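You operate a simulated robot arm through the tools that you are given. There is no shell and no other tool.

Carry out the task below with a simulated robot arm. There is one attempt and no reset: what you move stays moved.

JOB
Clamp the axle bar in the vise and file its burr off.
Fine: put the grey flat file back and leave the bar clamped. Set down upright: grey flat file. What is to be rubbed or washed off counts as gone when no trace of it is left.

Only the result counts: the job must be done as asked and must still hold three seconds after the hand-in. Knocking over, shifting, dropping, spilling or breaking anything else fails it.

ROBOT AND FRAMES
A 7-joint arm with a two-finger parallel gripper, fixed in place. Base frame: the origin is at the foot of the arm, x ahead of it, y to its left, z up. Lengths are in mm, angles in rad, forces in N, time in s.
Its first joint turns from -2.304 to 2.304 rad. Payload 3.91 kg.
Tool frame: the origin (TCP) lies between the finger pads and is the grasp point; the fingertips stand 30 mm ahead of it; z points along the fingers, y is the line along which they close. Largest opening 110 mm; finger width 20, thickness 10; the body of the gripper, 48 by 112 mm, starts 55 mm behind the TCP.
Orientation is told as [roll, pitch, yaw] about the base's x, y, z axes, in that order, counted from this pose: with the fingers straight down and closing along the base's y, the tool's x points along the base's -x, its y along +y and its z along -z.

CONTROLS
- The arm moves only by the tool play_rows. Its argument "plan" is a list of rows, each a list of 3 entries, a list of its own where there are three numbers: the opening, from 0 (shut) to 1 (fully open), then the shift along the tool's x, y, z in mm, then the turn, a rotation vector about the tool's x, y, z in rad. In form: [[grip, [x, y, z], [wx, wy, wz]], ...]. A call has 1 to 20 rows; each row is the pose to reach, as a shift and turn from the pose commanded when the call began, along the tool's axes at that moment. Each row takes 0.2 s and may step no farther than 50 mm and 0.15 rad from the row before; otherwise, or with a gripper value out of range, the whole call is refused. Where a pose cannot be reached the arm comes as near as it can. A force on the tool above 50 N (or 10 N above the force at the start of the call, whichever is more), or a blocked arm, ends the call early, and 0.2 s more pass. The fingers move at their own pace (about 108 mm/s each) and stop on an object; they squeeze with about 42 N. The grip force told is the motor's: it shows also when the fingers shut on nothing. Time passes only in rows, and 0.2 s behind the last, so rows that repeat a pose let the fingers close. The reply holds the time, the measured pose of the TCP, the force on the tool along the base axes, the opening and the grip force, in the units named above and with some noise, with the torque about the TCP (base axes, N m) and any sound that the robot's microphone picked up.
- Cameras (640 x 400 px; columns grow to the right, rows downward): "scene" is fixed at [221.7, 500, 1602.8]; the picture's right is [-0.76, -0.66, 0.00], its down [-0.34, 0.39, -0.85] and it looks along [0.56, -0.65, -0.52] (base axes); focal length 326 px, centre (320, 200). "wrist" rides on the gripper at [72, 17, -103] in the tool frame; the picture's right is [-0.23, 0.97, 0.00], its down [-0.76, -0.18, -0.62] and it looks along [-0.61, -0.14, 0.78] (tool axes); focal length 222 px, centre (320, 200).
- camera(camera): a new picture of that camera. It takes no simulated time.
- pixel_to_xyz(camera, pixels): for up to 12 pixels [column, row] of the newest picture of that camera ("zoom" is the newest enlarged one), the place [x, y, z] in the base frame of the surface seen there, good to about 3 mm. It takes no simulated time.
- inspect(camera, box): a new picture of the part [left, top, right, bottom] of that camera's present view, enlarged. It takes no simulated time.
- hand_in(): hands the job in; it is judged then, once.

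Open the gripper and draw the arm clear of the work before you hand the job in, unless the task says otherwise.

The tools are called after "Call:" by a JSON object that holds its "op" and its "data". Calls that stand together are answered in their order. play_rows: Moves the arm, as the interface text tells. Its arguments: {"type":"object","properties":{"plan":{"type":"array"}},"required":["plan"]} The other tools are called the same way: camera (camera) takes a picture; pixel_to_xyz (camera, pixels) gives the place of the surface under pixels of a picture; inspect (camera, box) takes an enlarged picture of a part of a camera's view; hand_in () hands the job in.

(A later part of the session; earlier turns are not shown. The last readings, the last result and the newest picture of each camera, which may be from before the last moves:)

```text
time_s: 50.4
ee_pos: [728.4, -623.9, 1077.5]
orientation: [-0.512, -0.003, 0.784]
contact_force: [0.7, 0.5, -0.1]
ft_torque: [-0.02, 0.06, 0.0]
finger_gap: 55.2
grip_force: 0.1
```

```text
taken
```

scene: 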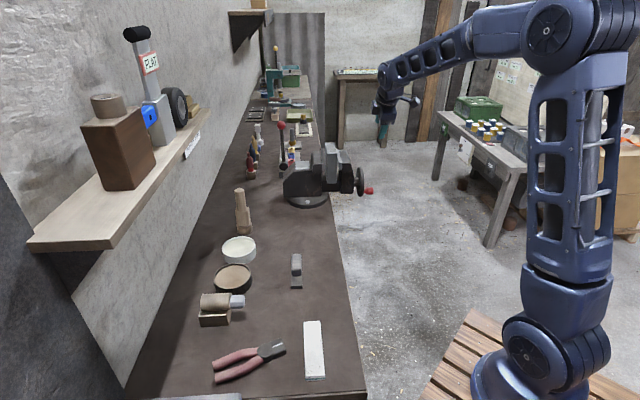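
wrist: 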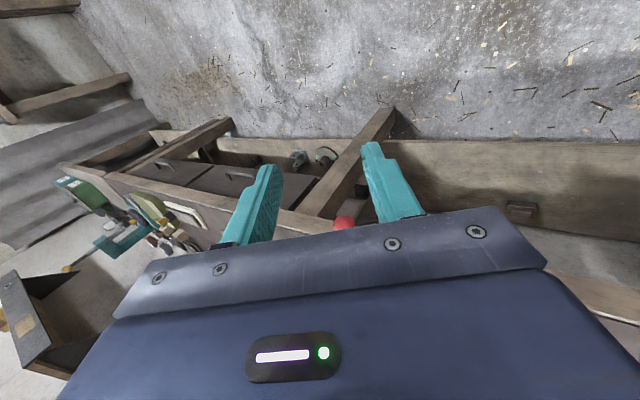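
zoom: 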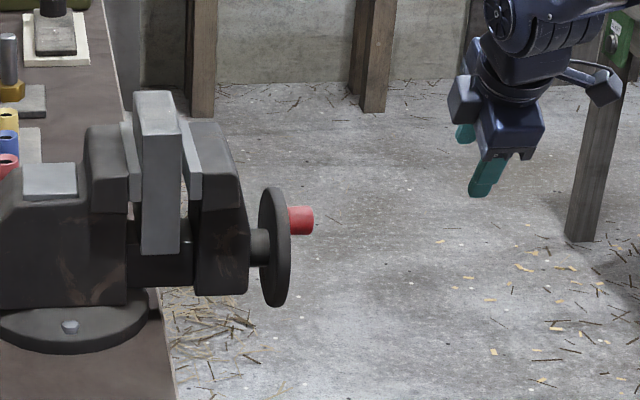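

The knob stayed put at zoom (302,220). I measure it and the jaw gap.

Call:
{"op": "inspect", "data": {"camera": "scene", "box": [310, 120, 430, 220]}}

Call:
{"op": "pixel_to_xyz", "data": {"camera": "zoom", "pixels": [[295, 220], [302, 212], [302, 220], [302, 230], [311, 220], [274, 192], [283, 200], [288, 245], [265, 300], [260, 245]]}}

Call:
{"op": "inspect", "data": {"camera": "scene", "box": [330, 135, 375, 180]}}

```text
4.00 times, centred on (370, 170) of scene
```

zoom: 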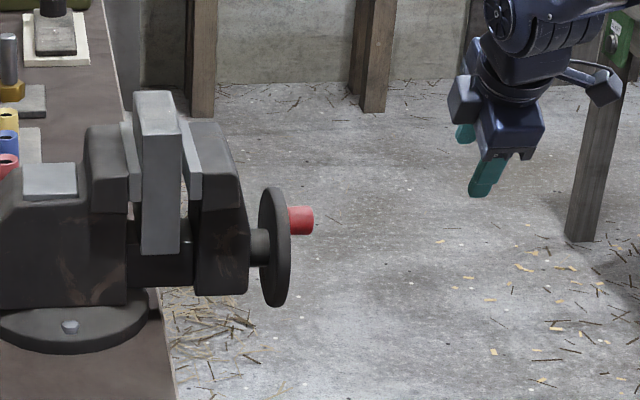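

```text
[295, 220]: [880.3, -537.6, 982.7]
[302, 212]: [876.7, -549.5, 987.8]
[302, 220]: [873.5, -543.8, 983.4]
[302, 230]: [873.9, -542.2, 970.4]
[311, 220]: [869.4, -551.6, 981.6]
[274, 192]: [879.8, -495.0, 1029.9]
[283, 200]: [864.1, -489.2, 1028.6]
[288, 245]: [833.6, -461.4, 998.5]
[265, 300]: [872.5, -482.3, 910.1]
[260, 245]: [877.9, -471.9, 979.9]
```

```text
8.89 times, centred on (352, 158) of scene
```

zoom: 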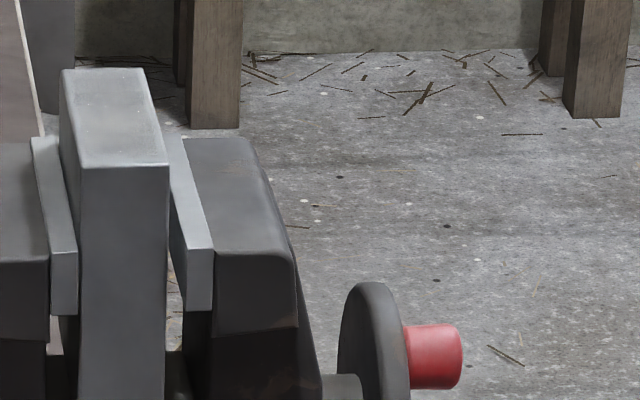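

The knob is at about t≈1013, z≈976 (3 o'clock), head n≈221–247; remaining jaw travel is still several mm. I rotate the tool to point horizontally along +n (toward the wheel).

Call:
{"op": "play_rows", "data": {"plan": [[0.5, [0, 0, 0], [0, -0.14, 0]], [0.5, [0, 0, 0], [0, -0.28, 0]], [0.5, [0, 0, 0], [0, -0.42, 0]], [0.5, [0, 0, 0], [0, -0.56, 0]], [0.5, [0, 0, 0], [0, -0.7, 0]], [0.5, [0, 0, 0], [0, -0.84, 0]], [0.5, [0, 0, 0], [0, -0.98, 0]], [0.5, [0, 0, 0], [0, -1.12, 0]], [0.5, [0, 0, 0], [0, -1.26, 0]], [0.5, [0, 0, 0], [0, -1.4, 0]], [0.5, [0, 0, 0], [0, -1.5708, 0]], [0.5, [0, 0, 0], [0, -1.5708, 0]]]}}

Call:
{"op": "camera", "data": {"camera": "scene"}}

Call:
{"op": "camera", "data": {"camera": "wrist"}}

```text
refused: row 11 steps farther than a row can; nothing moved
```

```text
taken
```

scene: 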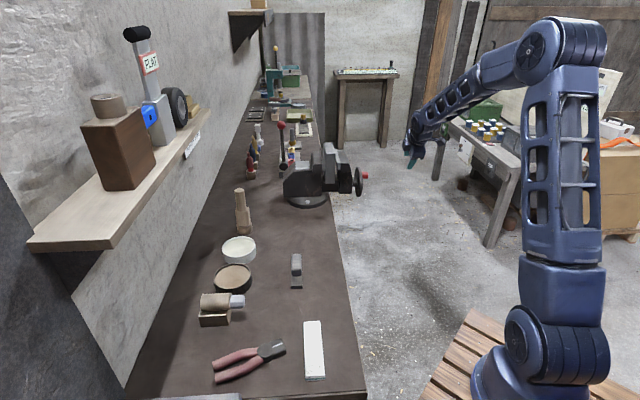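

```text
taken
```

wrist: 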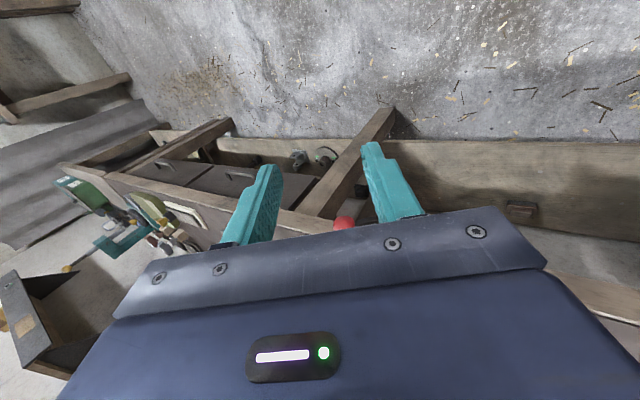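

One row was too large a step. Before retrying I check how near the paint table is to where the wrist will swing.

Call:
{"op": "pixel_to_xyz", "data": {"camera": "scene", "pixels": [[440, 115], [470, 130], [500, 160], [545, 165], [480, 100], [535, 140], [580, 170], [470, 200], [490, 240]]}}

```text
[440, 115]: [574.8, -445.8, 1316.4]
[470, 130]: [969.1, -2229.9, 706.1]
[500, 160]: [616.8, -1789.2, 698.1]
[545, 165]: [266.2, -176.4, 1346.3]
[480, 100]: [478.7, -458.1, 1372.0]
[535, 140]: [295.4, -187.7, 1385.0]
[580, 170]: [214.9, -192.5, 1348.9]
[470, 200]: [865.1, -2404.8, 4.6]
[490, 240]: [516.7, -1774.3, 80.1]
```

The paint table is over 1.7 m away in y, so the space is free. I rotate to horizontal in smaller steps.

Call:
{"op": "play_rows", "data": {"plan": [[0.5, [0, 0, 0], [0, -0.14, 0]], [0.5, [0, 0, 0], [0, -0.28, 0]], [0.5, [0, 0, 0], [0, -0.42, 0]], [0.5, [0, 0, 0], [0, -0.56, 0]], [0.5, [0, 0, 0], [0, -0.7, 0]], [0.5, [0, 0, 0], [0, -0.84, 0]], [0.5, [0, 0, 0], [0, -0.98, 0]], [0.5, [0, 0, 0], [0, -1.12, 0]], [0.5, [0, 0, 0], [0, -1.26, 0]], [0.5, [0, 0, 0], [0, -1.4, 0]], [0.5, [0, 0, 0], [0, -1.49, 0]], [0.5, [0, 0, 0], [0, -1.5708, 0]], [0.5, [0, 0, 0], [0, -1.5708, 0]]]}}

Call:
{"op": "camera", "data": {"camera": "scene"}}

Call:
{"op": "camera", "data": {"camera": "wrist"}}

```text
time_s: 53.2
ee_pos: [727.4, -624.2, 1078.1]
orientation: [-1.575, -1.06, 2.362]
contact_force: [-0.1, -0.4, 0.4]
ft_torque: [-0.01, 0.01, 0.0]
finger_gap: 54.8
grip_force: 0.1
```

```text
taken
```

scene: 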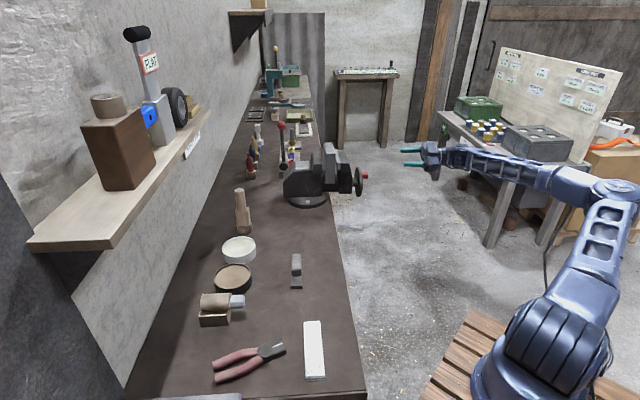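

```text
taken
```

wrist: 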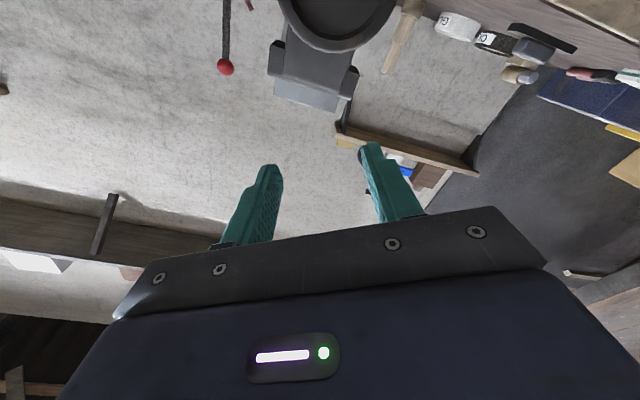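

The tool now points at the wheel. I pre-rotate it counter-clockwise by 1.06 rad (so the fingers close along the knob's travel direction), and line up with the knob at a standoff.

Call:
{"op": "play_rows", "data": {"plan": [[0.5, [14.6, 0, 0], [0, 0, -0.1325]], [0.5, [29.2, 0, 0], [0, 0, -0.265]], [0.5, [43.8, 0, 0], [0, 0, -0.3975]], [0.5, [58.4, 0, 0], [0, 0, -0.53]], [0.5, [73, 0, 0], [0, 0, -0.6625]], [0.5, [87.6, 0, 0], [0, 0, -0.795]], [0.5, [102.2, 0, 0], [0, 0, -0.9275]], [0.5, [116.9, -0.4, 0], [0, 0, -1.06]], [0.5, [116.9, -0.4, 35], [0, 0, -1.06]], [0.5, [116.9, -0.4, 60], [0, 0, -1.06]], [0.5, [116.9, -0.4, 60], [0, 0, -1.06]]]}}

Call:
{"op": "camera", "data": {"camera": "wrist"}}

Call:
{"op": "inspect", "data": {"camera": "scene", "box": [310, 120, 470, 230]}}

```text
time_s: 55.6
ee_pos: [812.5, -622.2, 976.3]
orientation: [-1.572, 0.0, 2.354]
contact_force: [-0.1, -0.6, 0.9]
ft_torque: [-0.02, 0.0, 0.0]
finger_gap: 54.8
grip_force: 0.0
```

```text
taken
```

wrist: 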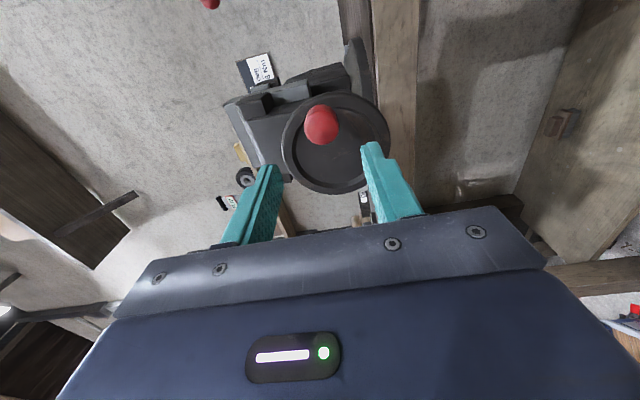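

```text
3.64 times, centred on (390, 175) of scene
```

zoom: 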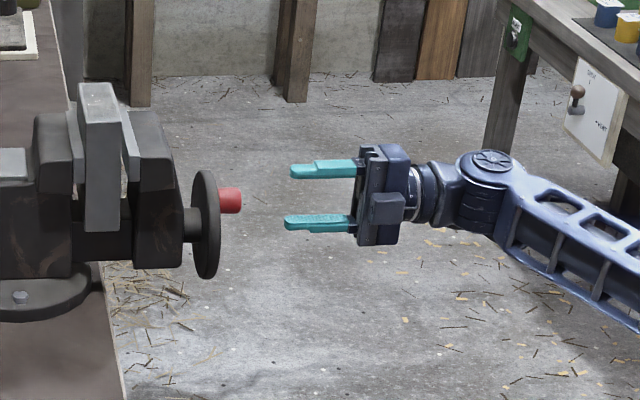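

Now I see the wheel face-on with the knob at (321,123). I measure the knob and rim to refine the circle.

Call:
{"op": "pixel_to_xyz", "data": {"camera": "wrist", "pixels": [[321, 123], [306, 123], [336, 122], [321, 108], [321, 138], [284, 150], [388, 130], [325, 97], [340, 192], [335, 145], [350, 150], [335, 155]]}}

Call:
{"op": "inspect", "data": {"camera": "wrist", "box": [260, 70, 410, 210]}}

```text
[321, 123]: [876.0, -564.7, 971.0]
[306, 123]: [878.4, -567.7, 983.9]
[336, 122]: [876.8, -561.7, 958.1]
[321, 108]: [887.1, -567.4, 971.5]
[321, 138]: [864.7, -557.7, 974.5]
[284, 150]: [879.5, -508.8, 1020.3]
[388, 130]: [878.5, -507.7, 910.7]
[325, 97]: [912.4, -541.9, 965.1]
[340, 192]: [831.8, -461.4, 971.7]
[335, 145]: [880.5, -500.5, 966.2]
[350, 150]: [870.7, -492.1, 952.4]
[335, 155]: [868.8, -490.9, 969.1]
```

```text
2.86 times, centred on (335, 140) of wrist
```

zoom: 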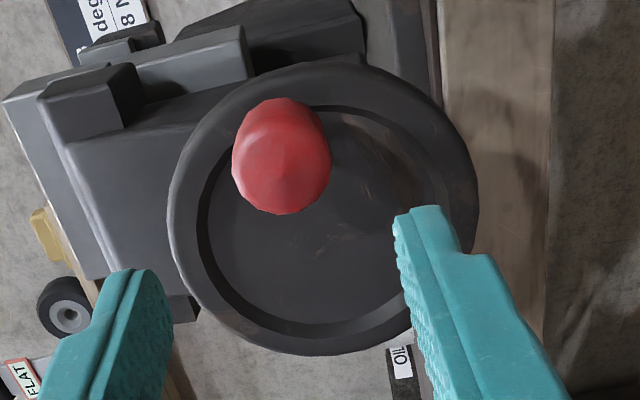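

The face-on view gives axis C≈(971, 966.5), r≈45.5 and knob at (1016.4, 971). I align, advance onto the knob, and close.

Call:
{"op": "play_rows", "data": {"plan": [[0.5, [1.9, 5.3, 0], [0, 0, 0]], [0.5, [1.9, 5.3, 30], [0, 0, 0]], [0.5, [1.9, 5.3, 55], [0, 0, 0]], [0.5, [1.9, 5.3, 75], [0, 0, 0]], [0.5, [1.9, 5.3, 84], [0, 0, 0]], [0.5, [1.9, 5.3, 84], [0, 0, 0]]]}}

Call:
{"op": "play_rows", "data": {"plan": [[0.3, [0, 0, 0], [0, 0, 0]], [0.27, [0, 0, 0], [0, 0, 0]], [0.27, [0, 0, 0], [0, 0, 0]]]}}

Call:
{"op": "inspect", "data": {"camera": "scene", "box": [330, 140, 430, 220]}}

Call:
{"op": "inspect", "data": {"camera": "wrist", "box": [180, 60, 480, 240]}}

```text
time_s: 57.0
ee_pos: [872.2, -563.1, 970.4]
orientation: [-1.571, -0.002, 2.357]
contact_force: [-0.2, -0.4, 0.8]
ft_torque: [0.01, 0.01, 0.01]
finger_gap: 55.2
grip_force: 0.0
```

```text
time_s: 57.8
ee_pos: [872.0, -563.7, 971.9]
orientation: [-1.572, 0.0, 2.356]
contact_force: [1.1, -0.6, 2.4]
ft_torque: [0.01, 0.03, 0.01]
finger_gap: 30.7
grip_force: 0.9
```

```text
5.00 times, centred on (380, 180) of scene
```

zoom: 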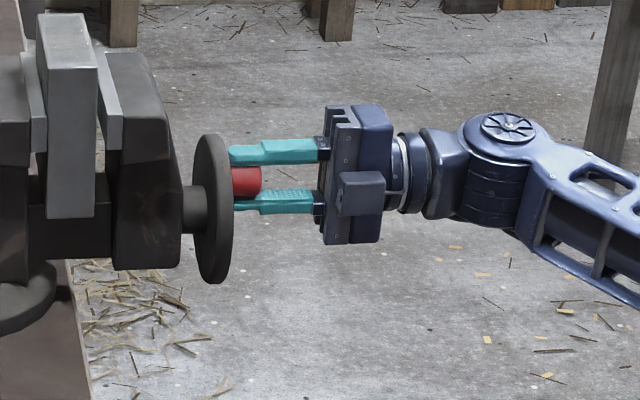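

```text
2.13 times, centred on (330, 150) of wrist
```

zoom: 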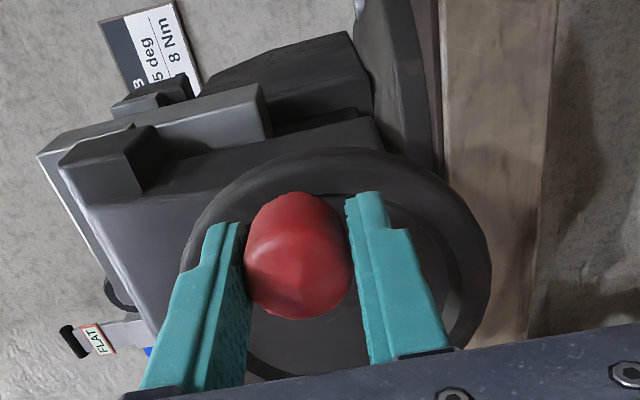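

Well centred. I grip firmly and crank clockwise 1.2 rad, rotating the hand together with the wheel.

Call:
{"op": "play_rows", "data": {"plan": [[0.1, [0, -0.5, 0], [0, 0, 0]], [0, [0, -0.5, 0], [0, 0, 0]], [0, [0, -0.5, 0], [0, 0, 0]], [0, [0.3, 5.0, 0.2], [0, 0, 0.12]], [0, [-0.1, 10.4, 0.4], [0, 0, 0.24]], [0, [-1.2, 15.8, 0.7], [0, 0, 0.36]], [0, [-2.9, 21.0, 0.9], [0, 0, 0.48]], [0, [-5.2, 26.0, 1.1], [0, 0, 0.6]], [0, [-8.0, 30.7, 1.4], [0, 0, 0.72]], [0, [-11.5, 34.9, 1.6], [0, 0, 0.84]], [0, [-15.4, 38.8, 1.8], [0, 0, 0.96]], [0, [-19.7, 42.1, 2.0], [0, 0, 1.08]], [0, [-24.4, 44.9, 2.2], [0, 0, 1.2]]]}}

Call:
{"op": "inspect", "data": {"camera": "scene", "box": [330, 140, 430, 220]}}

Call:
{"op": "inspect", "data": {"camera": "wrist", "box": [180, 60, 480, 240]}}

```text
time_s: 60.6
ee_pos: [856.3, -544.1, 928.3]
orientation: [-1.577, -1.201, 2.361]
contact_force: [5.0, -0.1, 14.6]
ft_torque: [-0.33, 0.79, 0.56]
finger_gap: 29.4
grip_force: 44.7
```

```text
5.00 times, centred on (380, 180) of scene
```

zoom: 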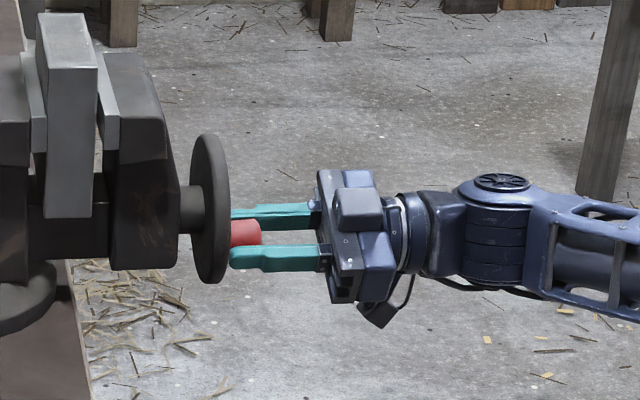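

```text
2.13 times, centred on (330, 150) of wrist
```

zoom: 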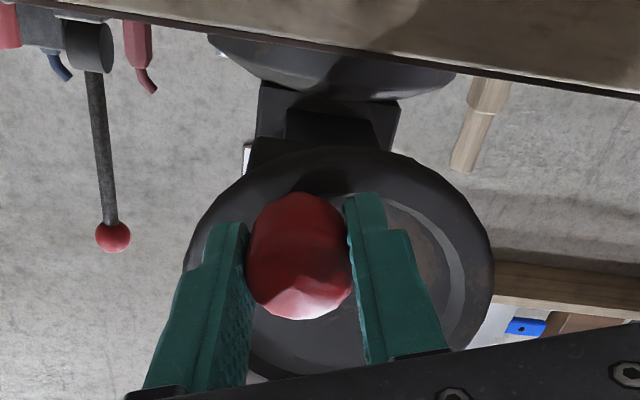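

The wheel follows with low force (~15 N). The same row pattern in the rotated tool frame continues the circle; I repeat it.

Call:
{"op": "play_rows", "data": {"plan": [[0, [0.3, 5.5, 0.2], [0, 0, 0.12]], [0, [-0.1, 10.9, 0.4], [0, 0, 0.24]], [0, [-1.2, 16.3, 0.7], [0, 0, 0.36]], [0, [-2.9, 21.5, 0.9], [0, 0, 0.48]], [0, [-5.2, 26.5, 1.1], [0, 0, 0.6]], [0, [-8.0, 31.2, 1.4], [0, 0, 0.72]], [0, [-11.5, 35.4, 1.6], [0, 0, 0.84]], [0, [-15.4, 39.3, 1.8], [0, 0, 0.96]], [0, [-19.7, 42.6, 2.0], [0, 0, 1.08]], [0, [-24.4, 45.4, 2.2], [0, 0, 1.2]]]}}

Call:
{"op": "inspect", "data": {"camera": "scene", "box": [310, 120, 430, 220]}}

Call:
{"op": "inspect", "data": {"camera": "wrist", "box": [180, 60, 480, 240]}}

```text
time_s: 62.8
ee_pos: [822.9, -508.0, 932.1]
orientation: [1.574, -0.742, -0.786]
contact_force: [7.3, -4.6, 2.6]
ft_torque: [-0.3, 0.36, -0.5]
finger_gap: 29.2
grip_force: 45.0
```

```text
4.00 times, centred on (370, 170) of scene
```

zoom: 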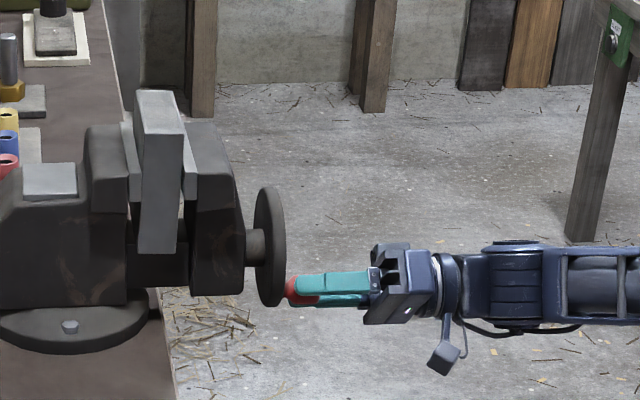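

```text
2.13 times, centred on (330, 150) of wrist
```

zoom: 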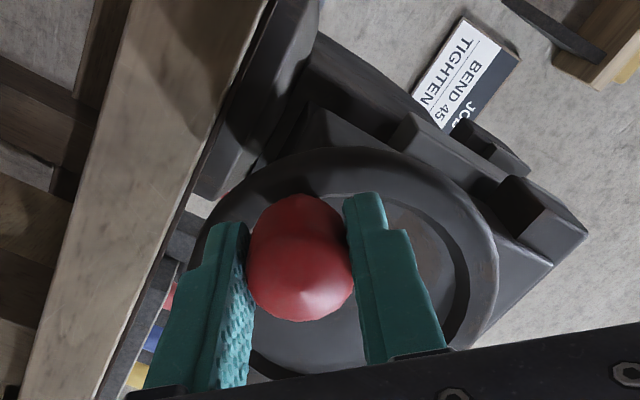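

The crank is smooth. The bar looks slightly tilted now, so I zoom in on the jaws before continuing.

Call:
{"op": "inspect", "data": {"camera": "scene", "box": [325, 135, 375, 190]}}

```text
7.27 times, centred on (350, 162) of scene
```

zoom: 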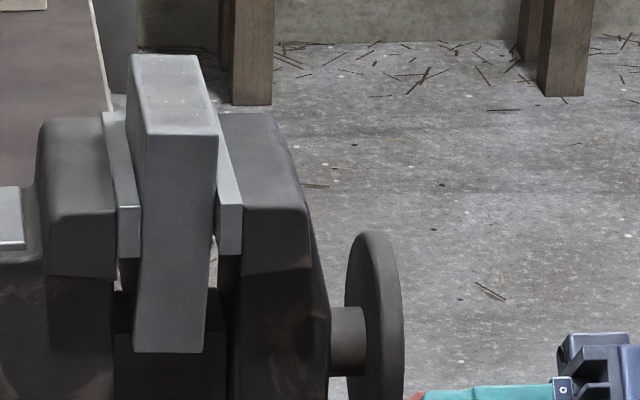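

The bar touches both plates at an angle of a few degrees; further closing will straighten it between the parallel plates. I continue cranking 0.72 rad.

Call:
{"op": "play_rows", "data": {"plan": [[0, [0.3, 5.5, 0.2], [0, 0, 0.12]], [0, [-0.1, 10.9, 0.4], [0, 0, 0.24]], [0, [-1.2, 16.3, 0.7], [0, 0, 0.36]], [0, [-2.9, 21.5, 0.9], [0, 0, 0.48]], [0, [-5.2, 26.5, 1.1], [0, 0, 0.6]], [0, [-8.0, 31.2, 1.4], [0, 0, 0.72]]]}}

Call:
{"op": "inspect", "data": {"camera": "scene", "box": [325, 135, 375, 190]}}

```text
time_s: 64.2
ee_pos: [812.5, -495.2, 961.7]
orientation: [1.574, -0.021, -0.786]
contact_force: [-23.5, 6.7, -10.1]
ft_torque: [-0.61, 0.86, 0.39]
finger_gap: 29.3
grip_force: 44.8
```

```text
7.27 times, centred on (350, 162) of scene
```

zoom: 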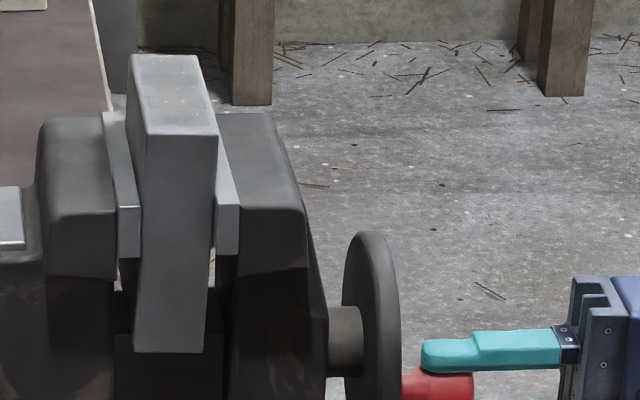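

The plate advanced and the bar is straightening; load is 26 N. I continue another 0.6 rad.

Call:
{"op": "play_rows", "data": {"plan": [[0, [0.3, 5.5, 0.2], [0, 0, 0.12]], [0, [-0.1, 10.9, 0.4], [0, 0, 0.24]], [0, [-1.2, 16.3, 0.7], [0, 0, 0.36]], [0, [-2.9, 21.5, 0.9], [0, 0, 0.48]], [0, [-5.2, 26.5, 1.1], [0, 0, 0.6]]]}}

Call:
{"op": "inspect", "data": {"camera": "scene", "box": [325, 135, 375, 190]}}

Call:
{"op": "inspect", "data": {"camera": "wrist", "box": [180, 60, 480, 240]}}

```text
time_s: 65.4
ee_pos: [816.6, -497.7, 988.2]
orientation: [1.575, 0.579, -0.784]
contact_force: [-15.2, 11.0, -2.3]
ft_torque: [-0.7, 1.14, 0.05]
finger_gap: 29.6
grip_force: 44.8
```

```text
7.27 times, centred on (350, 162) of scene
```

zoom: 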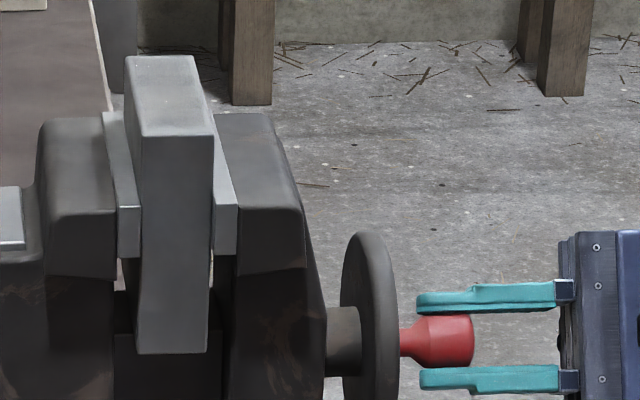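

```text
2.13 times, centred on (330, 150) of wrist
```

zoom: 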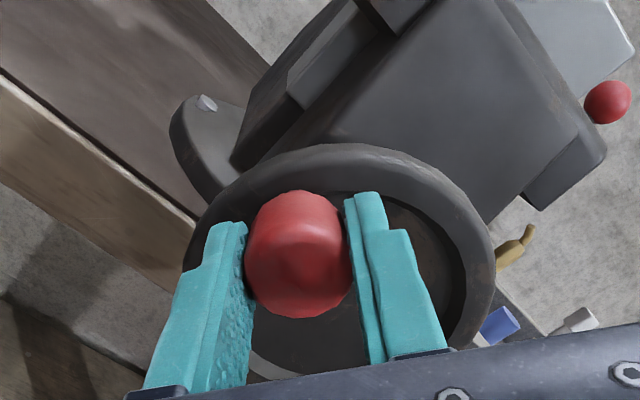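

Nearly straight; load is still low. I keep cranking another 0.6 rad and expect the resistance to rise.

Call:
{"op": "play_rows", "data": {"plan": [[0, [0.3, 5.5, 0.2], [0, 0, 0.12]], [0, [-0.1, 10.9, 0.4], [0, 0, 0.24]], [0, [-1.2, 16.3, 0.7], [0, 0, 0.36]], [0, [-2.9, 21.5, 0.9], [0, 0, 0.48]], [0, [-5.2, 26.5, 1.1], [0, 0, 0.6]]]}}

Call:
{"op": "inspect", "data": {"camera": "scene", "box": [325, 135, 375, 190]}}

```text
time_s: 66.6
ee_pos: [829.9, -510.2, 1006.2]
orientation: [1.576, 1.179, -0.78]
contact_force: [-17.7, 10.3, 1.6]
ft_torque: [-0.52, 0.58, 0.82]
finger_gap: 29.1
grip_force: 45.2
```

```text
7.27 times, centred on (350, 162) of scene
```

zoom: 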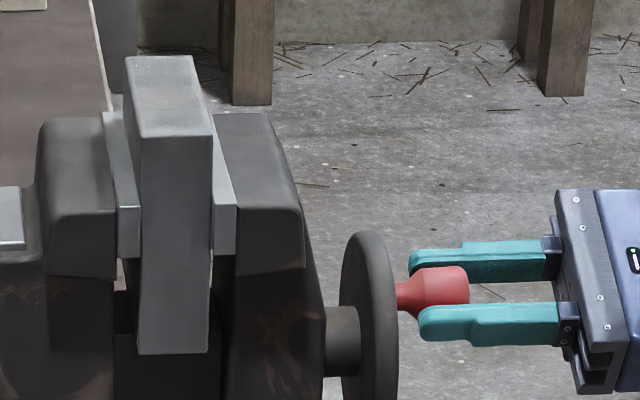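

Still turning freely. I continue another 0.6 rad.

Call:
{"op": "play_rows", "data": {"plan": [[0, [0.3, 5.5, 0.2], [0, 0, 0.12]], [0, [-0.1, 10.9, 0.4], [0, 0, 0.24]], [0, [-1.2, 16.3, 0.7], [0, 0, 0.36]], [0, [-2.9, 21.5, 0.9], [0, 0, 0.48]], [0, [-5.2, 26.5, 1.1], [0, 0, 0.6]]]}}

Call:
{"op": "inspect", "data": {"camera": "scene", "box": [325, 135, 375, 190]}}

```text
time_s: 67.6
ee_pos: [842.7, -522.0, 1012.5]
orientation: [-1.638, 1.523, 2.289]
contact_force: [-19.9, 6.7, 10.2]
ft_torque: [-0.32, 0.29, -0.39]
finger_gap: 29.4
grip_force: 45.0
stopped in row 4: the force on the tool passed its limit at 52 N (the readings are from after the stop); the commanded pose is now the measured one
```

```text
7.27 times, centred on (350, 162) of scene
```

zoom: 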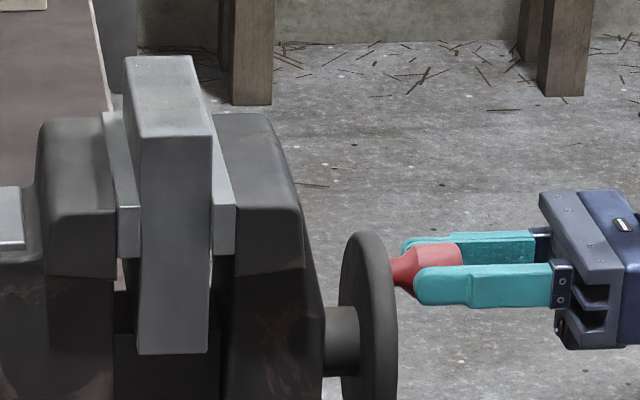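

The limit was reached near 12 o'clock with load opposing the motion, perhaps the clamp going tight. I check the jaw faces against the bar and try a little more.

Call:
{"op": "play_rows", "data": {"plan": [[0, [0.2, 2.7, 0.1], [0, 0, 0.06]], [0, [0.3, 5.5, 0.2], [0, 0, 0.12]], [0, [0.1, 8.2, 0.3], [0, 0, 0.18]], [0, [-0.1, 10.9, 0.4], [0, 0, 0.24]]]}}

Call:
{"op": "pixel_to_xyz", "data": {"camera": "zoom", "pixels": [[143, 250], [207, 250], [175, 250], [137, 225], [215, 235], [225, 235], [235, 225], [128, 225], [119, 225], [140, 330], [207, 330], [175, 100]]}}

Call:
{"op": "inspect", "data": {"camera": "scene", "box": [325, 135, 375, 190]}}

```text
time_s: 68.0
ee_pos: [842.3, -524.3, 1012.0]
orientation: [-1.613, 1.461, 2.321]
contact_force: [-20.4, 8.7, 9.8]
ft_torque: [-0.09, 0.12, -0.59]
finger_gap: 29.4
grip_force: 44.8
stopped in row 2: the force on the tool passed its limit at 52 N (the readings are from after the stop); the commanded pose is now the measured one
```

```text
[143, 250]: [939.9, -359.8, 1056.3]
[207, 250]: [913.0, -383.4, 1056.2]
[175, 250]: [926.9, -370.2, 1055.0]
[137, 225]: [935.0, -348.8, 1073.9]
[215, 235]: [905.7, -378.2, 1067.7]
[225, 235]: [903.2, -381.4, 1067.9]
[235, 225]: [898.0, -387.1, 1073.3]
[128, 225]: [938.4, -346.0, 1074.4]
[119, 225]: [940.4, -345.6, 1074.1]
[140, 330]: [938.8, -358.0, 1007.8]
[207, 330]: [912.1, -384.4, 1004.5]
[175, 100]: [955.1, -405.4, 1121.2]
```

```text
7.27 times, centred on (350, 162) of scene
```

zoom: 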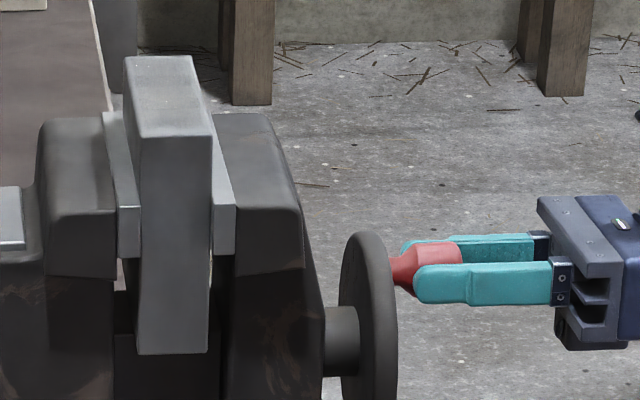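

The plates now lie 38 mm apart, flush on both bar faces, and the wheel stopped abruptly: it looks clamped. I test once more with a pure tangential push without rotating the hand.

Call:
{"op": "play_rows", "data": {"plan": [[0.3, [0, 0, 0], [0, 0, 0]], [0.3, [0, 0, 0], [0, 0, 0]], [0, [0, 0, 0], [0, 0, 0]], [0, [0, 0, 0], [0, 0, 0]]]}}

Call:
{"op": "play_rows", "data": {"plan": [[0, [0, 0.5, 0], [0, 0, 0]], [0, [0, 1, 0], [0, 0, 0]], [0, [0, 1.5, 0], [0, 0, 0]], [0, [0, 2, 0], [0, 0, 0]], [0, [0, 2.5, 0], [0, 0, 0]], [0, [0, 3, 0], [0, 0, 0]]]}}

```text
time_s: 68.8
ee_pos: [843.1, -520.9, 1013.5]
orientation: [-1.64, 1.461, 2.301]
contact_force: [-25.0, 10.8, 12.5]
ft_torque: [0.33, 0.16, -0.72]
finger_gap: 29.4
grip_force: 41.9
stopped in row 3: the force on the tool passed its limit at 56 N (the readings are from after the stop); the commanded pose is now the measured one
```

```text
time_s: 69.5
ee_pos: [843.3, -521.3, 1013.4]
orientation: [-1.642, 1.464, 2.301]
contact_force: [-23.9, 12.0, 12.5]
ft_torque: [0.02, 0.41, -0.73]
finger_gap: 29.3
grip_force: 44.4
stopped in row 3: the force on the tool passed its limit at 52 N (the readings are from after the stop); the commanded pose is now the measured one
```

The wheel is blocked at >50 N tangential push, so the bar is clamped. I open and back straight out along −n.

Call:
{"op": "play_rows", "data": {"plan": [[0.3, [0, 0, 0], [0, 0, 0]], [0.5, [0, 0, 0], [0, 0, 0]], [0.5, [0, 0, 0], [0, 0, 0]], [0.5, [0, 0, -20], [0, 0, 0]], [0.5, [0, 0, -50], [0, 0, 0]], [0.5, [0, 0, -90], [0, 0, 0]], [0.5, [0, 0, -125], [0, 0, 0]]]}}

Call:
{"op": "camera", "data": {"camera": "wrist"}}

Call:
{"op": "inspect", "data": {"camera": "scene", "box": [310, 120, 430, 220]}}

```text
time_s: 71.1
ee_pos: [757.2, -610.6, 1010.9]
orientation: [-1.632, 1.46, 2.309]
contact_force: [0.6, 0.6, 0.6]
ft_torque: [0.02, -0.03, 0.03]
finger_gap: 54.9
grip_force: 0.1
```

```text
taken
```

wrist: 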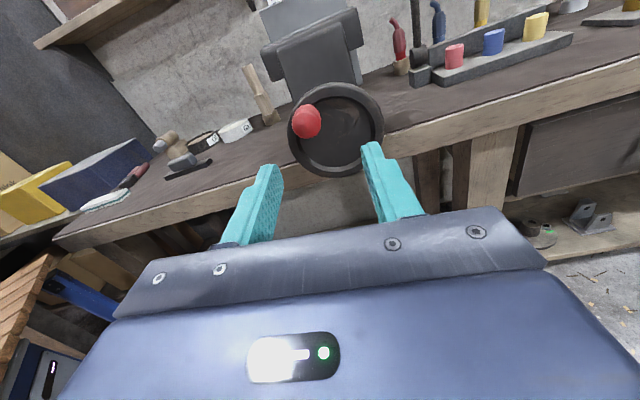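

```text
4.00 times, centred on (370, 170) of scene
```

zoom: 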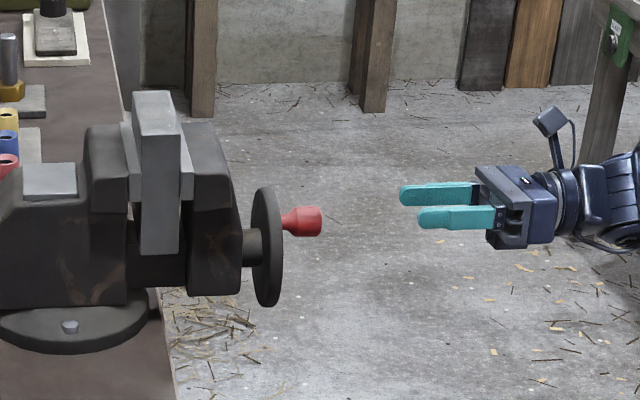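

I check where the knob ended relative to the wheel to confirm the wheel wasn't slipping in my grip.

Call:
{"op": "pixel_to_xyz", "data": {"camera": "wrist", "pixels": [[306, 122], [290, 130], [382, 120], [335, 85], [345, 175], [337, 130]]}}

Call:
{"op": "pixel_to_xyz", "data": {"camera": "zoom", "pixels": [[305, 220], [290, 223], [318, 220], [305, 210], [305, 232]]}}

```text
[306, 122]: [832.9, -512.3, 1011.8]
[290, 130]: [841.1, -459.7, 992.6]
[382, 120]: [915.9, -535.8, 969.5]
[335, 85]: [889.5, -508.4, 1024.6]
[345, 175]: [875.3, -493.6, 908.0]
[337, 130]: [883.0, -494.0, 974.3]
```

```text
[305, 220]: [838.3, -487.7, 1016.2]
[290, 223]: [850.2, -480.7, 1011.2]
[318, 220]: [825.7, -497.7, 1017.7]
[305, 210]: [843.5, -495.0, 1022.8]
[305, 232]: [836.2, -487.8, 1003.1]
```

The knob settled at θ≈65° (a small spring-back), and the bar stands flush between the plates. I unwind the hand in place and then return to a downward pose.

Call:
{"op": "play_rows", "data": {"plan": [[0.5, [0, 0, 0], [0, 0, -0.145]], [0.5, [0, 0, 0], [0, 0, -0.29]], [0.5, [0, 0, 0], [0, 0, -0.435]], [0.5, [0, 0, 0], [0, 0, -0.58]], [0.5, [0, 0, 0], [0, 0, -0.725]], [0.5, [0, 0, 0], [0, 0, -0.87]], [0.5, [0, 0, 0], [0, 0, -1.015]], [0.5, [0, 0, 0], [0, 0, -1.16]], [0.5, [0, 0, 0], [0, 0, -1.305]], [0.5, [0, 0, 0], [0, 0, -1.45]], [0.5, [0, 0, 0], [0, 0, -1.595]], [0.5, [0, 0, 0], [0, 0, -1.74]], [0.5, [0, 0, 0], [0, 0, -1.885]], [0.5, [0, 0, 0], [0, 0, -2.03]]]}}

Call:
{"op": "camera", "data": {"camera": "scene"}}

```text
time_s: 74.1
ee_pos: [757.4, -610.5, 1010.3]
orientation: [1.577, -0.354, -0.775]
contact_force: [-0.6, 0.5, 0.4]
ft_torque: [-0.01, -0.02, -0.01]
finger_gap: 55.0
grip_force: 0.0
```

```text
taken
```

scene: 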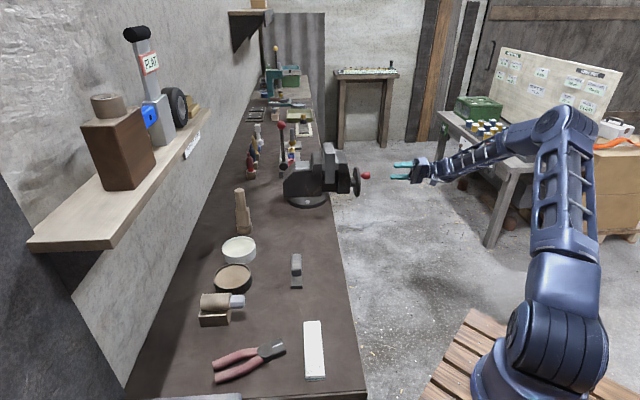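

Orientation corresponds to φ≈2.79; I unwind a further 1.73 rad, back to the known horizontal pose.

Call:
{"op": "play_rows", "data": {"plan": [[0.5, [0, 0, -4], [0, 0, -0.145]], [0.5, [0, 0, -8], [0, 0, -0.29]], [0.5, [0, 0, -12], [0, 0, -0.435]], [0.5, [0, 0, -16], [0, 0, -0.58]], [0.5, [0, 0, -20], [0, 0, -0.725]], [0.5, [0, 0, -24], [0, 0, -0.87]], [0.5, [0, 0, -28], [0, 0, -1.015]], [0.5, [0, 0, -30], [0, 0, -1.16]], [0.5, [0, 0, -30], [0, 0, -1.305]], [0.5, [0, 0, -30], [0, 0, -1.45]], [0.5, [0, 0, -30], [0, 0, -1.595]], [0.5, [0, 0, -30], [0, 0, -1.73]]]}}

```text
time_s: 76.7
ee_pos: [736.2, -632.6, 1011.5]
orientation: [-1.586, -1.06, 2.385]
contact_force: [1.2, 0.6, -0.3]
ft_torque: [0.0, 0.01, -0.02]
finger_gap: 55.2
grip_force: 0.2
```

Now I tip the tool back to pointing down (reverse of before) while rising 70 mm.

Call:
{"op": "play_rows", "data": {"plan": [[0.5, [-10, -6, 0], [0, 0.14, 0]], [0.5, [-20, -12, 0], [0, 0.28, 0]], [0.5, [-30, -18, 0], [0, 0.42, 0]], [0.5, [-40, -24, 0], [0, 0.56, 0]], [0.5, [-50, -29, 0], [0, 0.7, 0]], [0.5, [-61, -34, 0], [0, 0.84, 0]], [0.5, [-70, -39, 0], [0, 0.98, 0]], [0.5, [-80, -45, 0], [0, 1.12, 0]], [0.5, [-90, -50, 0], [0, 1.26, 0]], [0.5, [-100, -56, 0], [0, 1.4, 0]], [0.5, [-110, -62, 0], [0, 1.5, 0]], [0.5, [-120, -67, 0], [0, 1.5708, 0]]]}}

Call:
{"op": "camera", "data": {"camera": "scene"}}

```text
time_s: 79.3
ee_pos: [735.1, -634.2, 1148.0]
orientation: [-0.511, -0.005, 0.795]
contact_force: [-0.1, 0.5, -1.5]
ft_torque: [0.04, -0.06, 0.03]
finger_gap: 54.7
grip_force: 0.0
```

```text
taken
```

scene: 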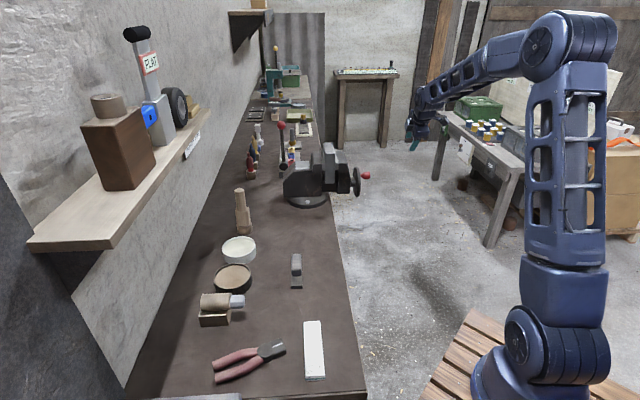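

The tool points down again. I travel at z≈1148 to above the file near (750,0), rotating to yaw −45°.

Call:
{"op": "play_rows", "data": {"plan": [[0.5, [-30.6, 27.2, -15.3], [0, 0, 0.1053]], [0.5, [-61.2, 54.4, -30.6], [0, 0, 0.2106]], [0.5, [-91.8, 81.6, -45.9], [0, 0, 0.3159]], [0.5, [-122.4, 108.8, -61.2], [0, 0, 0.4212]], [0.5, [-153, 136, -76.5], [0, 0, 0.5265]], [0.5, [-183.6, 163.2, -91.8], [0, 0, 0.6318]], [0.5, [-214.2, 190.4, -107.1], [0, 0, 0.7371]], [0.5, [-244.8, 217.6, -122.4], [0, 0, 0.8424]], [0.5, [-275.4, 244.8, -137.7], [0, 0, 0.9477]], [0.5, [-306, 272, -153], [0, 0, 1.053]], [0.5, [-336.6, 299.2, -168.3], [0, 0, 1.1583]], [0.5, [-367.2, 326.4, -183.6], [0, 0, 1.2636]], [0.5, [-397.8, 353.6, -198.9], [0, 0, 1.3689]], [0.5, [-428.4, 380.8, -214.2], [0, 0, 1.4742]], [0.5, [-459, 408, -229], [0, 0, 1.58]]]}}

Call:
{"op": "camera", "data": {"camera": "wrist"}}

Call:
{"op": "camera", "data": {"camera": "scene"}}

```text
time_s: 82.5
ee_pos: [720.9, 22.3, 1152.1]
orientation: [0.014, -0.507, -0.789]
contact_force: [0.6, -1.7, 0.6]
ft_torque: [0.02, 0.0, 0.0]
finger_gap: 55.1
grip_force: 0.1
```

```text
taken
```

wrist: 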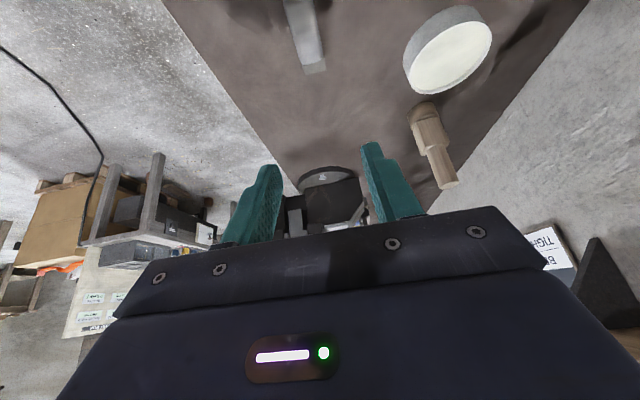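

```text
taken
```

scene: 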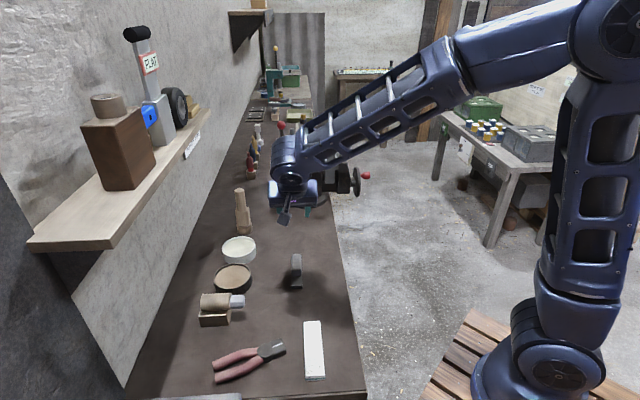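

The file is at the top of the wrist view, around (305,35). I zoom and measure its handle and plate.

Call:
{"op": "inspect", "data": {"camera": "wrist", "box": [260, 0, 360, 80]}}

Call:
{"op": "pixel_to_xyz", "data": {"camera": "wrist", "pixels": [[287, 5], [300, 5], [314, 5], [294, 45], [308, 45], [321, 45], [305, 73], [326, 68], [304, 65], [325, 62], [300, 25], [308, 30]]}}

Call:
{"op": "inspect", "data": {"camera": "scene", "box": [280, 245, 315, 295]}}

Call:
{"op": "pixel_to_xyz", "data": {"camera": "zoom", "pixels": [[278, 100], [312, 80], [348, 100], [278, 190], [312, 190], [348, 190], [276, 320], [355, 320], [276, 270], [354, 270], [312, 235], [312, 150]]}}

```text
5.00 times, centred on (310, 40) of wrist
```

zoom: 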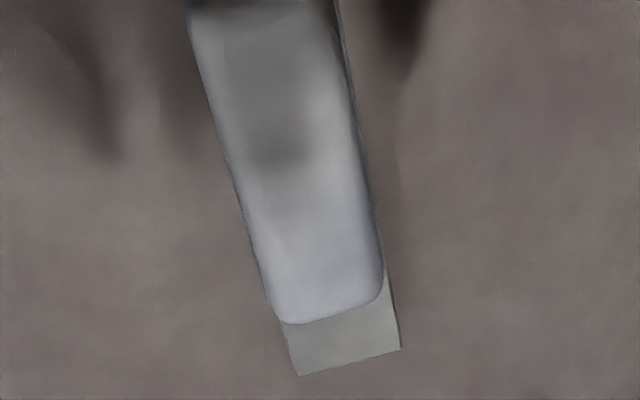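

```text
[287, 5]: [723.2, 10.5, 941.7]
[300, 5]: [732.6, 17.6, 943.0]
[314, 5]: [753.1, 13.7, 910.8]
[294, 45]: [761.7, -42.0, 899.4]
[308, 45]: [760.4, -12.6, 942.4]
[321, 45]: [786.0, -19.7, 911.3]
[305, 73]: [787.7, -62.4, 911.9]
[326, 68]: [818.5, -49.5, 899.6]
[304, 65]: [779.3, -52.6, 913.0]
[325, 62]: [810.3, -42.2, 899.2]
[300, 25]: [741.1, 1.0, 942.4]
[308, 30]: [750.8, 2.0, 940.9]
```

```text
8.00 times, centred on (298, 270) of scene
```

zoom: 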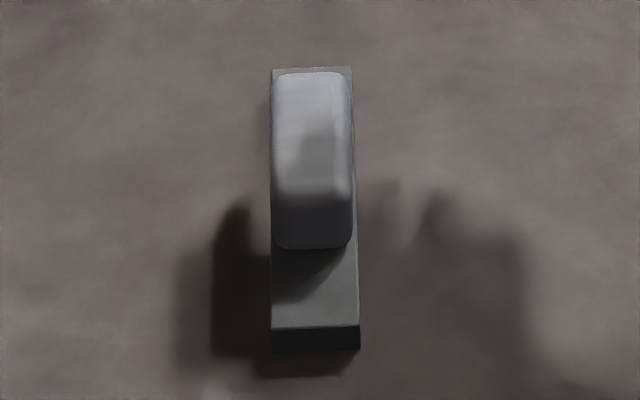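

```text
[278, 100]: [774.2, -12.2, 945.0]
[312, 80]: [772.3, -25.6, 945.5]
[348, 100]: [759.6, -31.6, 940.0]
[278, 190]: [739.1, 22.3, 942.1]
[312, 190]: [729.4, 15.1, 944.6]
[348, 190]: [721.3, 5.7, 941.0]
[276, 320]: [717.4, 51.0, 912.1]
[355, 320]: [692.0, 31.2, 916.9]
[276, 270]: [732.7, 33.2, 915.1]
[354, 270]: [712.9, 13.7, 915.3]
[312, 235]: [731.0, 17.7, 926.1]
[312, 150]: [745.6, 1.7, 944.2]
```

File: handle centre n≈526.7, t≈535, 27 mm wide, top z≈943; plate 136 × 31 × 12. I descend to z≈1000 over it and check.

Call:
{"op": "play_rows", "data": {"plan": [[0.5, [11, 0.3, 37], [0, 0, 0]], [0.5, [22, 0.6, 74], [0, 0, 0]], [0.5, [33, 0.9, 111], [0, 0, 0]], [0.5, [44.2, 1.2, 149.4], [0, 0, 0]], [0.5, [44.2, 1.2, 149.4], [0, 0, 0]]]}}

Call:
{"op": "camera", "data": {"camera": "wrist"}}

Call:
{"op": "inspect", "data": {"camera": "scene", "box": [250, 200, 350, 300]}}

```text
time_s: 83.7
ee_pos: [747.9, 1.6, 999.4]
orientation: [0.014, -0.508, -0.785]
contact_force: [-0.1, -0.3, 0.4]
ft_torque: [0.0, 0.0, -0.03]
finger_gap: 55.1
grip_force: 0.1
```

```text
taken
```

wrist: 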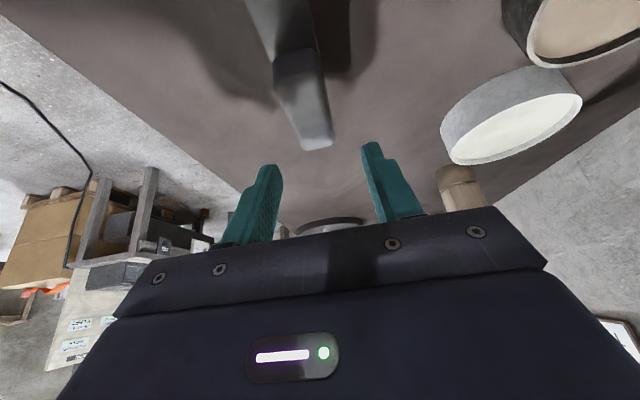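

```text
4.00 times, centred on (300, 250) of scene
```

zoom: 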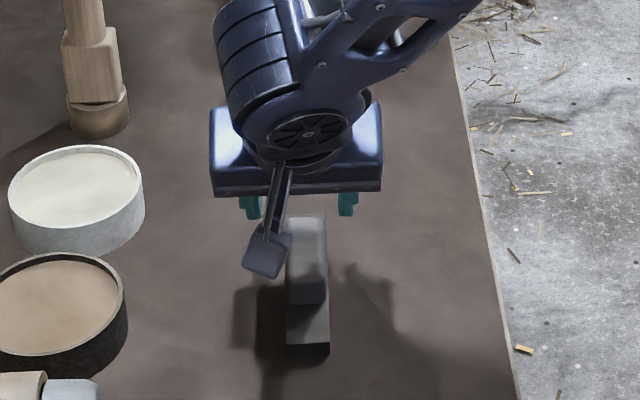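

TCP n is 530, so I correct −3.3 mm and descend to z≈946 around the handle, then close.

Call:
{"op": "play_rows", "data": {"plan": [[0.5, [8, -3.3, 15], [0, 0, 0]], [0.5, [17, -3.3, 31], [0, 0, 0]], [0.5, [25.9, -3.3, 46.7], [0, 0, 0]], [0.5, [25.9, -3.3, 46.7], [0, 0, 0]]]}}

Call:
{"op": "inspect", "data": {"camera": "wrist", "box": [200, 60, 460, 230]}}

```text
time_s: 84.7
ee_pos: [745.5, -2.9, 947.7]
orientation: [0.012, -0.509, -0.787]
contact_force: [0.9, 0.2, -0.7]
ft_torque: [0.03, 0.0, 0.01]
finger_gap: 54.9
grip_force: 0.0
```

```text
2.35 times, centred on (330, 145) of wrist
```

zoom: 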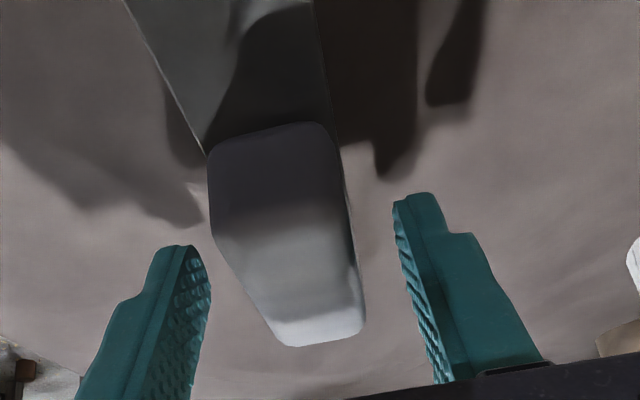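

Good alignment. I nudge +1 mm and close on the handle.

Call:
{"op": "play_rows", "data": {"plan": [[0.4, [0.4, 1, 1], [0, 0, 0]], [0.3, [0.4, 1, 1], [0, 0, 0]], [0.15, [0.4, 1, 1], [0, 0, 0]], [0, [0.4, 1, 1], [0, 0, 0]], [0, [0.4, 1, 1], [0, 0, 0]]]}}

Call:
{"op": "inspect", "data": {"camera": "wrist", "box": [200, 60, 460, 230]}}

Call:
{"op": "inspect", "data": {"camera": "scene", "box": [260, 220, 340, 300]}}

```text
time_s: 85.9
ee_pos: [745.7, -0.4, 946.6]
orientation: [0.012, -0.508, -0.786]
contact_force: [-1.6, 1.5, 1.2]
ft_torque: [-0.11, 0.0, -0.08]
finger_gap: 29.8
grip_force: 42.0
```

```text
2.35 times, centred on (330, 145) of wrist
```

zoom: 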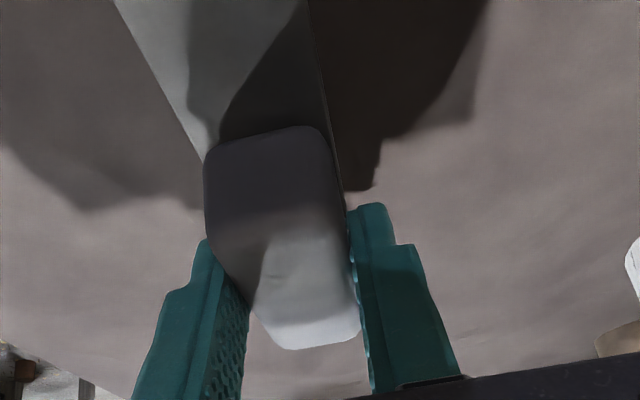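

```text
5.00 times, centred on (300, 260) of scene
```

zoom: 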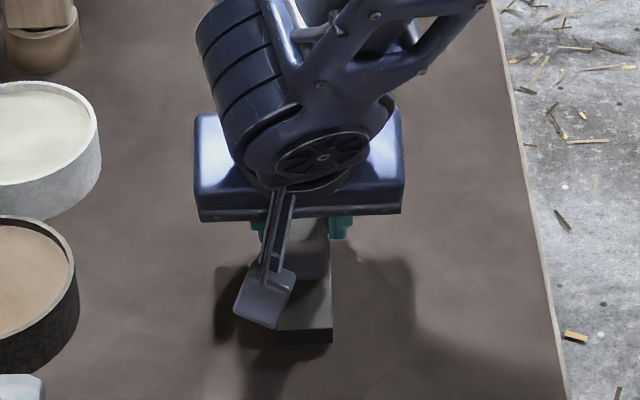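

The handle is gripped at 29.8 mm. I record this pose (745.7, −0.4, 946.6) for putting it back, and lift straight up to check the hold.

Call:
{"op": "play_rows", "data": {"plan": [[0, [-2.4, 0, -4.4], [0, 0, 0]], [0, [-20.9, 0, -37.6], [0, 0, 0]], [0, [-42.8, 0, -76.9], [0, 0, 0]], [0, [-63.2, 0, -113.6], [0, 0, 0]]]}}

Call:
{"op": "inspect", "data": {"camera": "scene", "box": [250, 180, 350, 280]}}

Call:
{"op": "inspect", "data": {"camera": "wrist", "box": [200, 0, 460, 230]}}

```text
time_s: 86.9
ee_pos: [746.4, -2.1, 1076.3]
orientation: [0.012, -0.508, -0.786]
contact_force: [1.2, 0.1, -3.7]
ft_torque: [-0.04, 0.04, 0.0]
finger_gap: 29.6
grip_force: 42.2
```

```text
4.00 times, centred on (300, 230) of scene
```

zoom: 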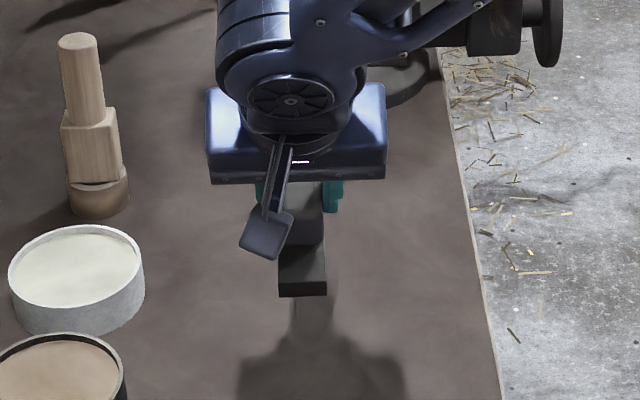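

```text
1.74 times, centred on (330, 115) of wrist
```

zoom: 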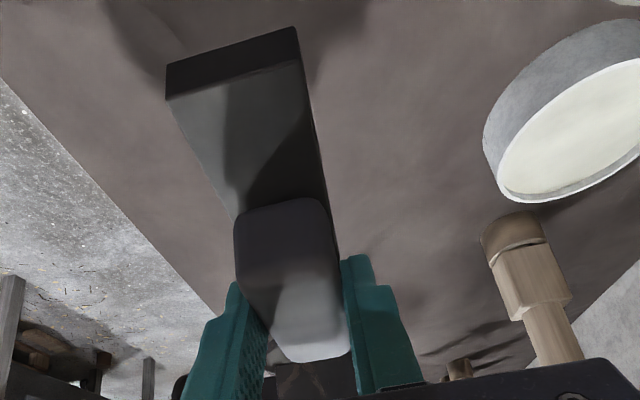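

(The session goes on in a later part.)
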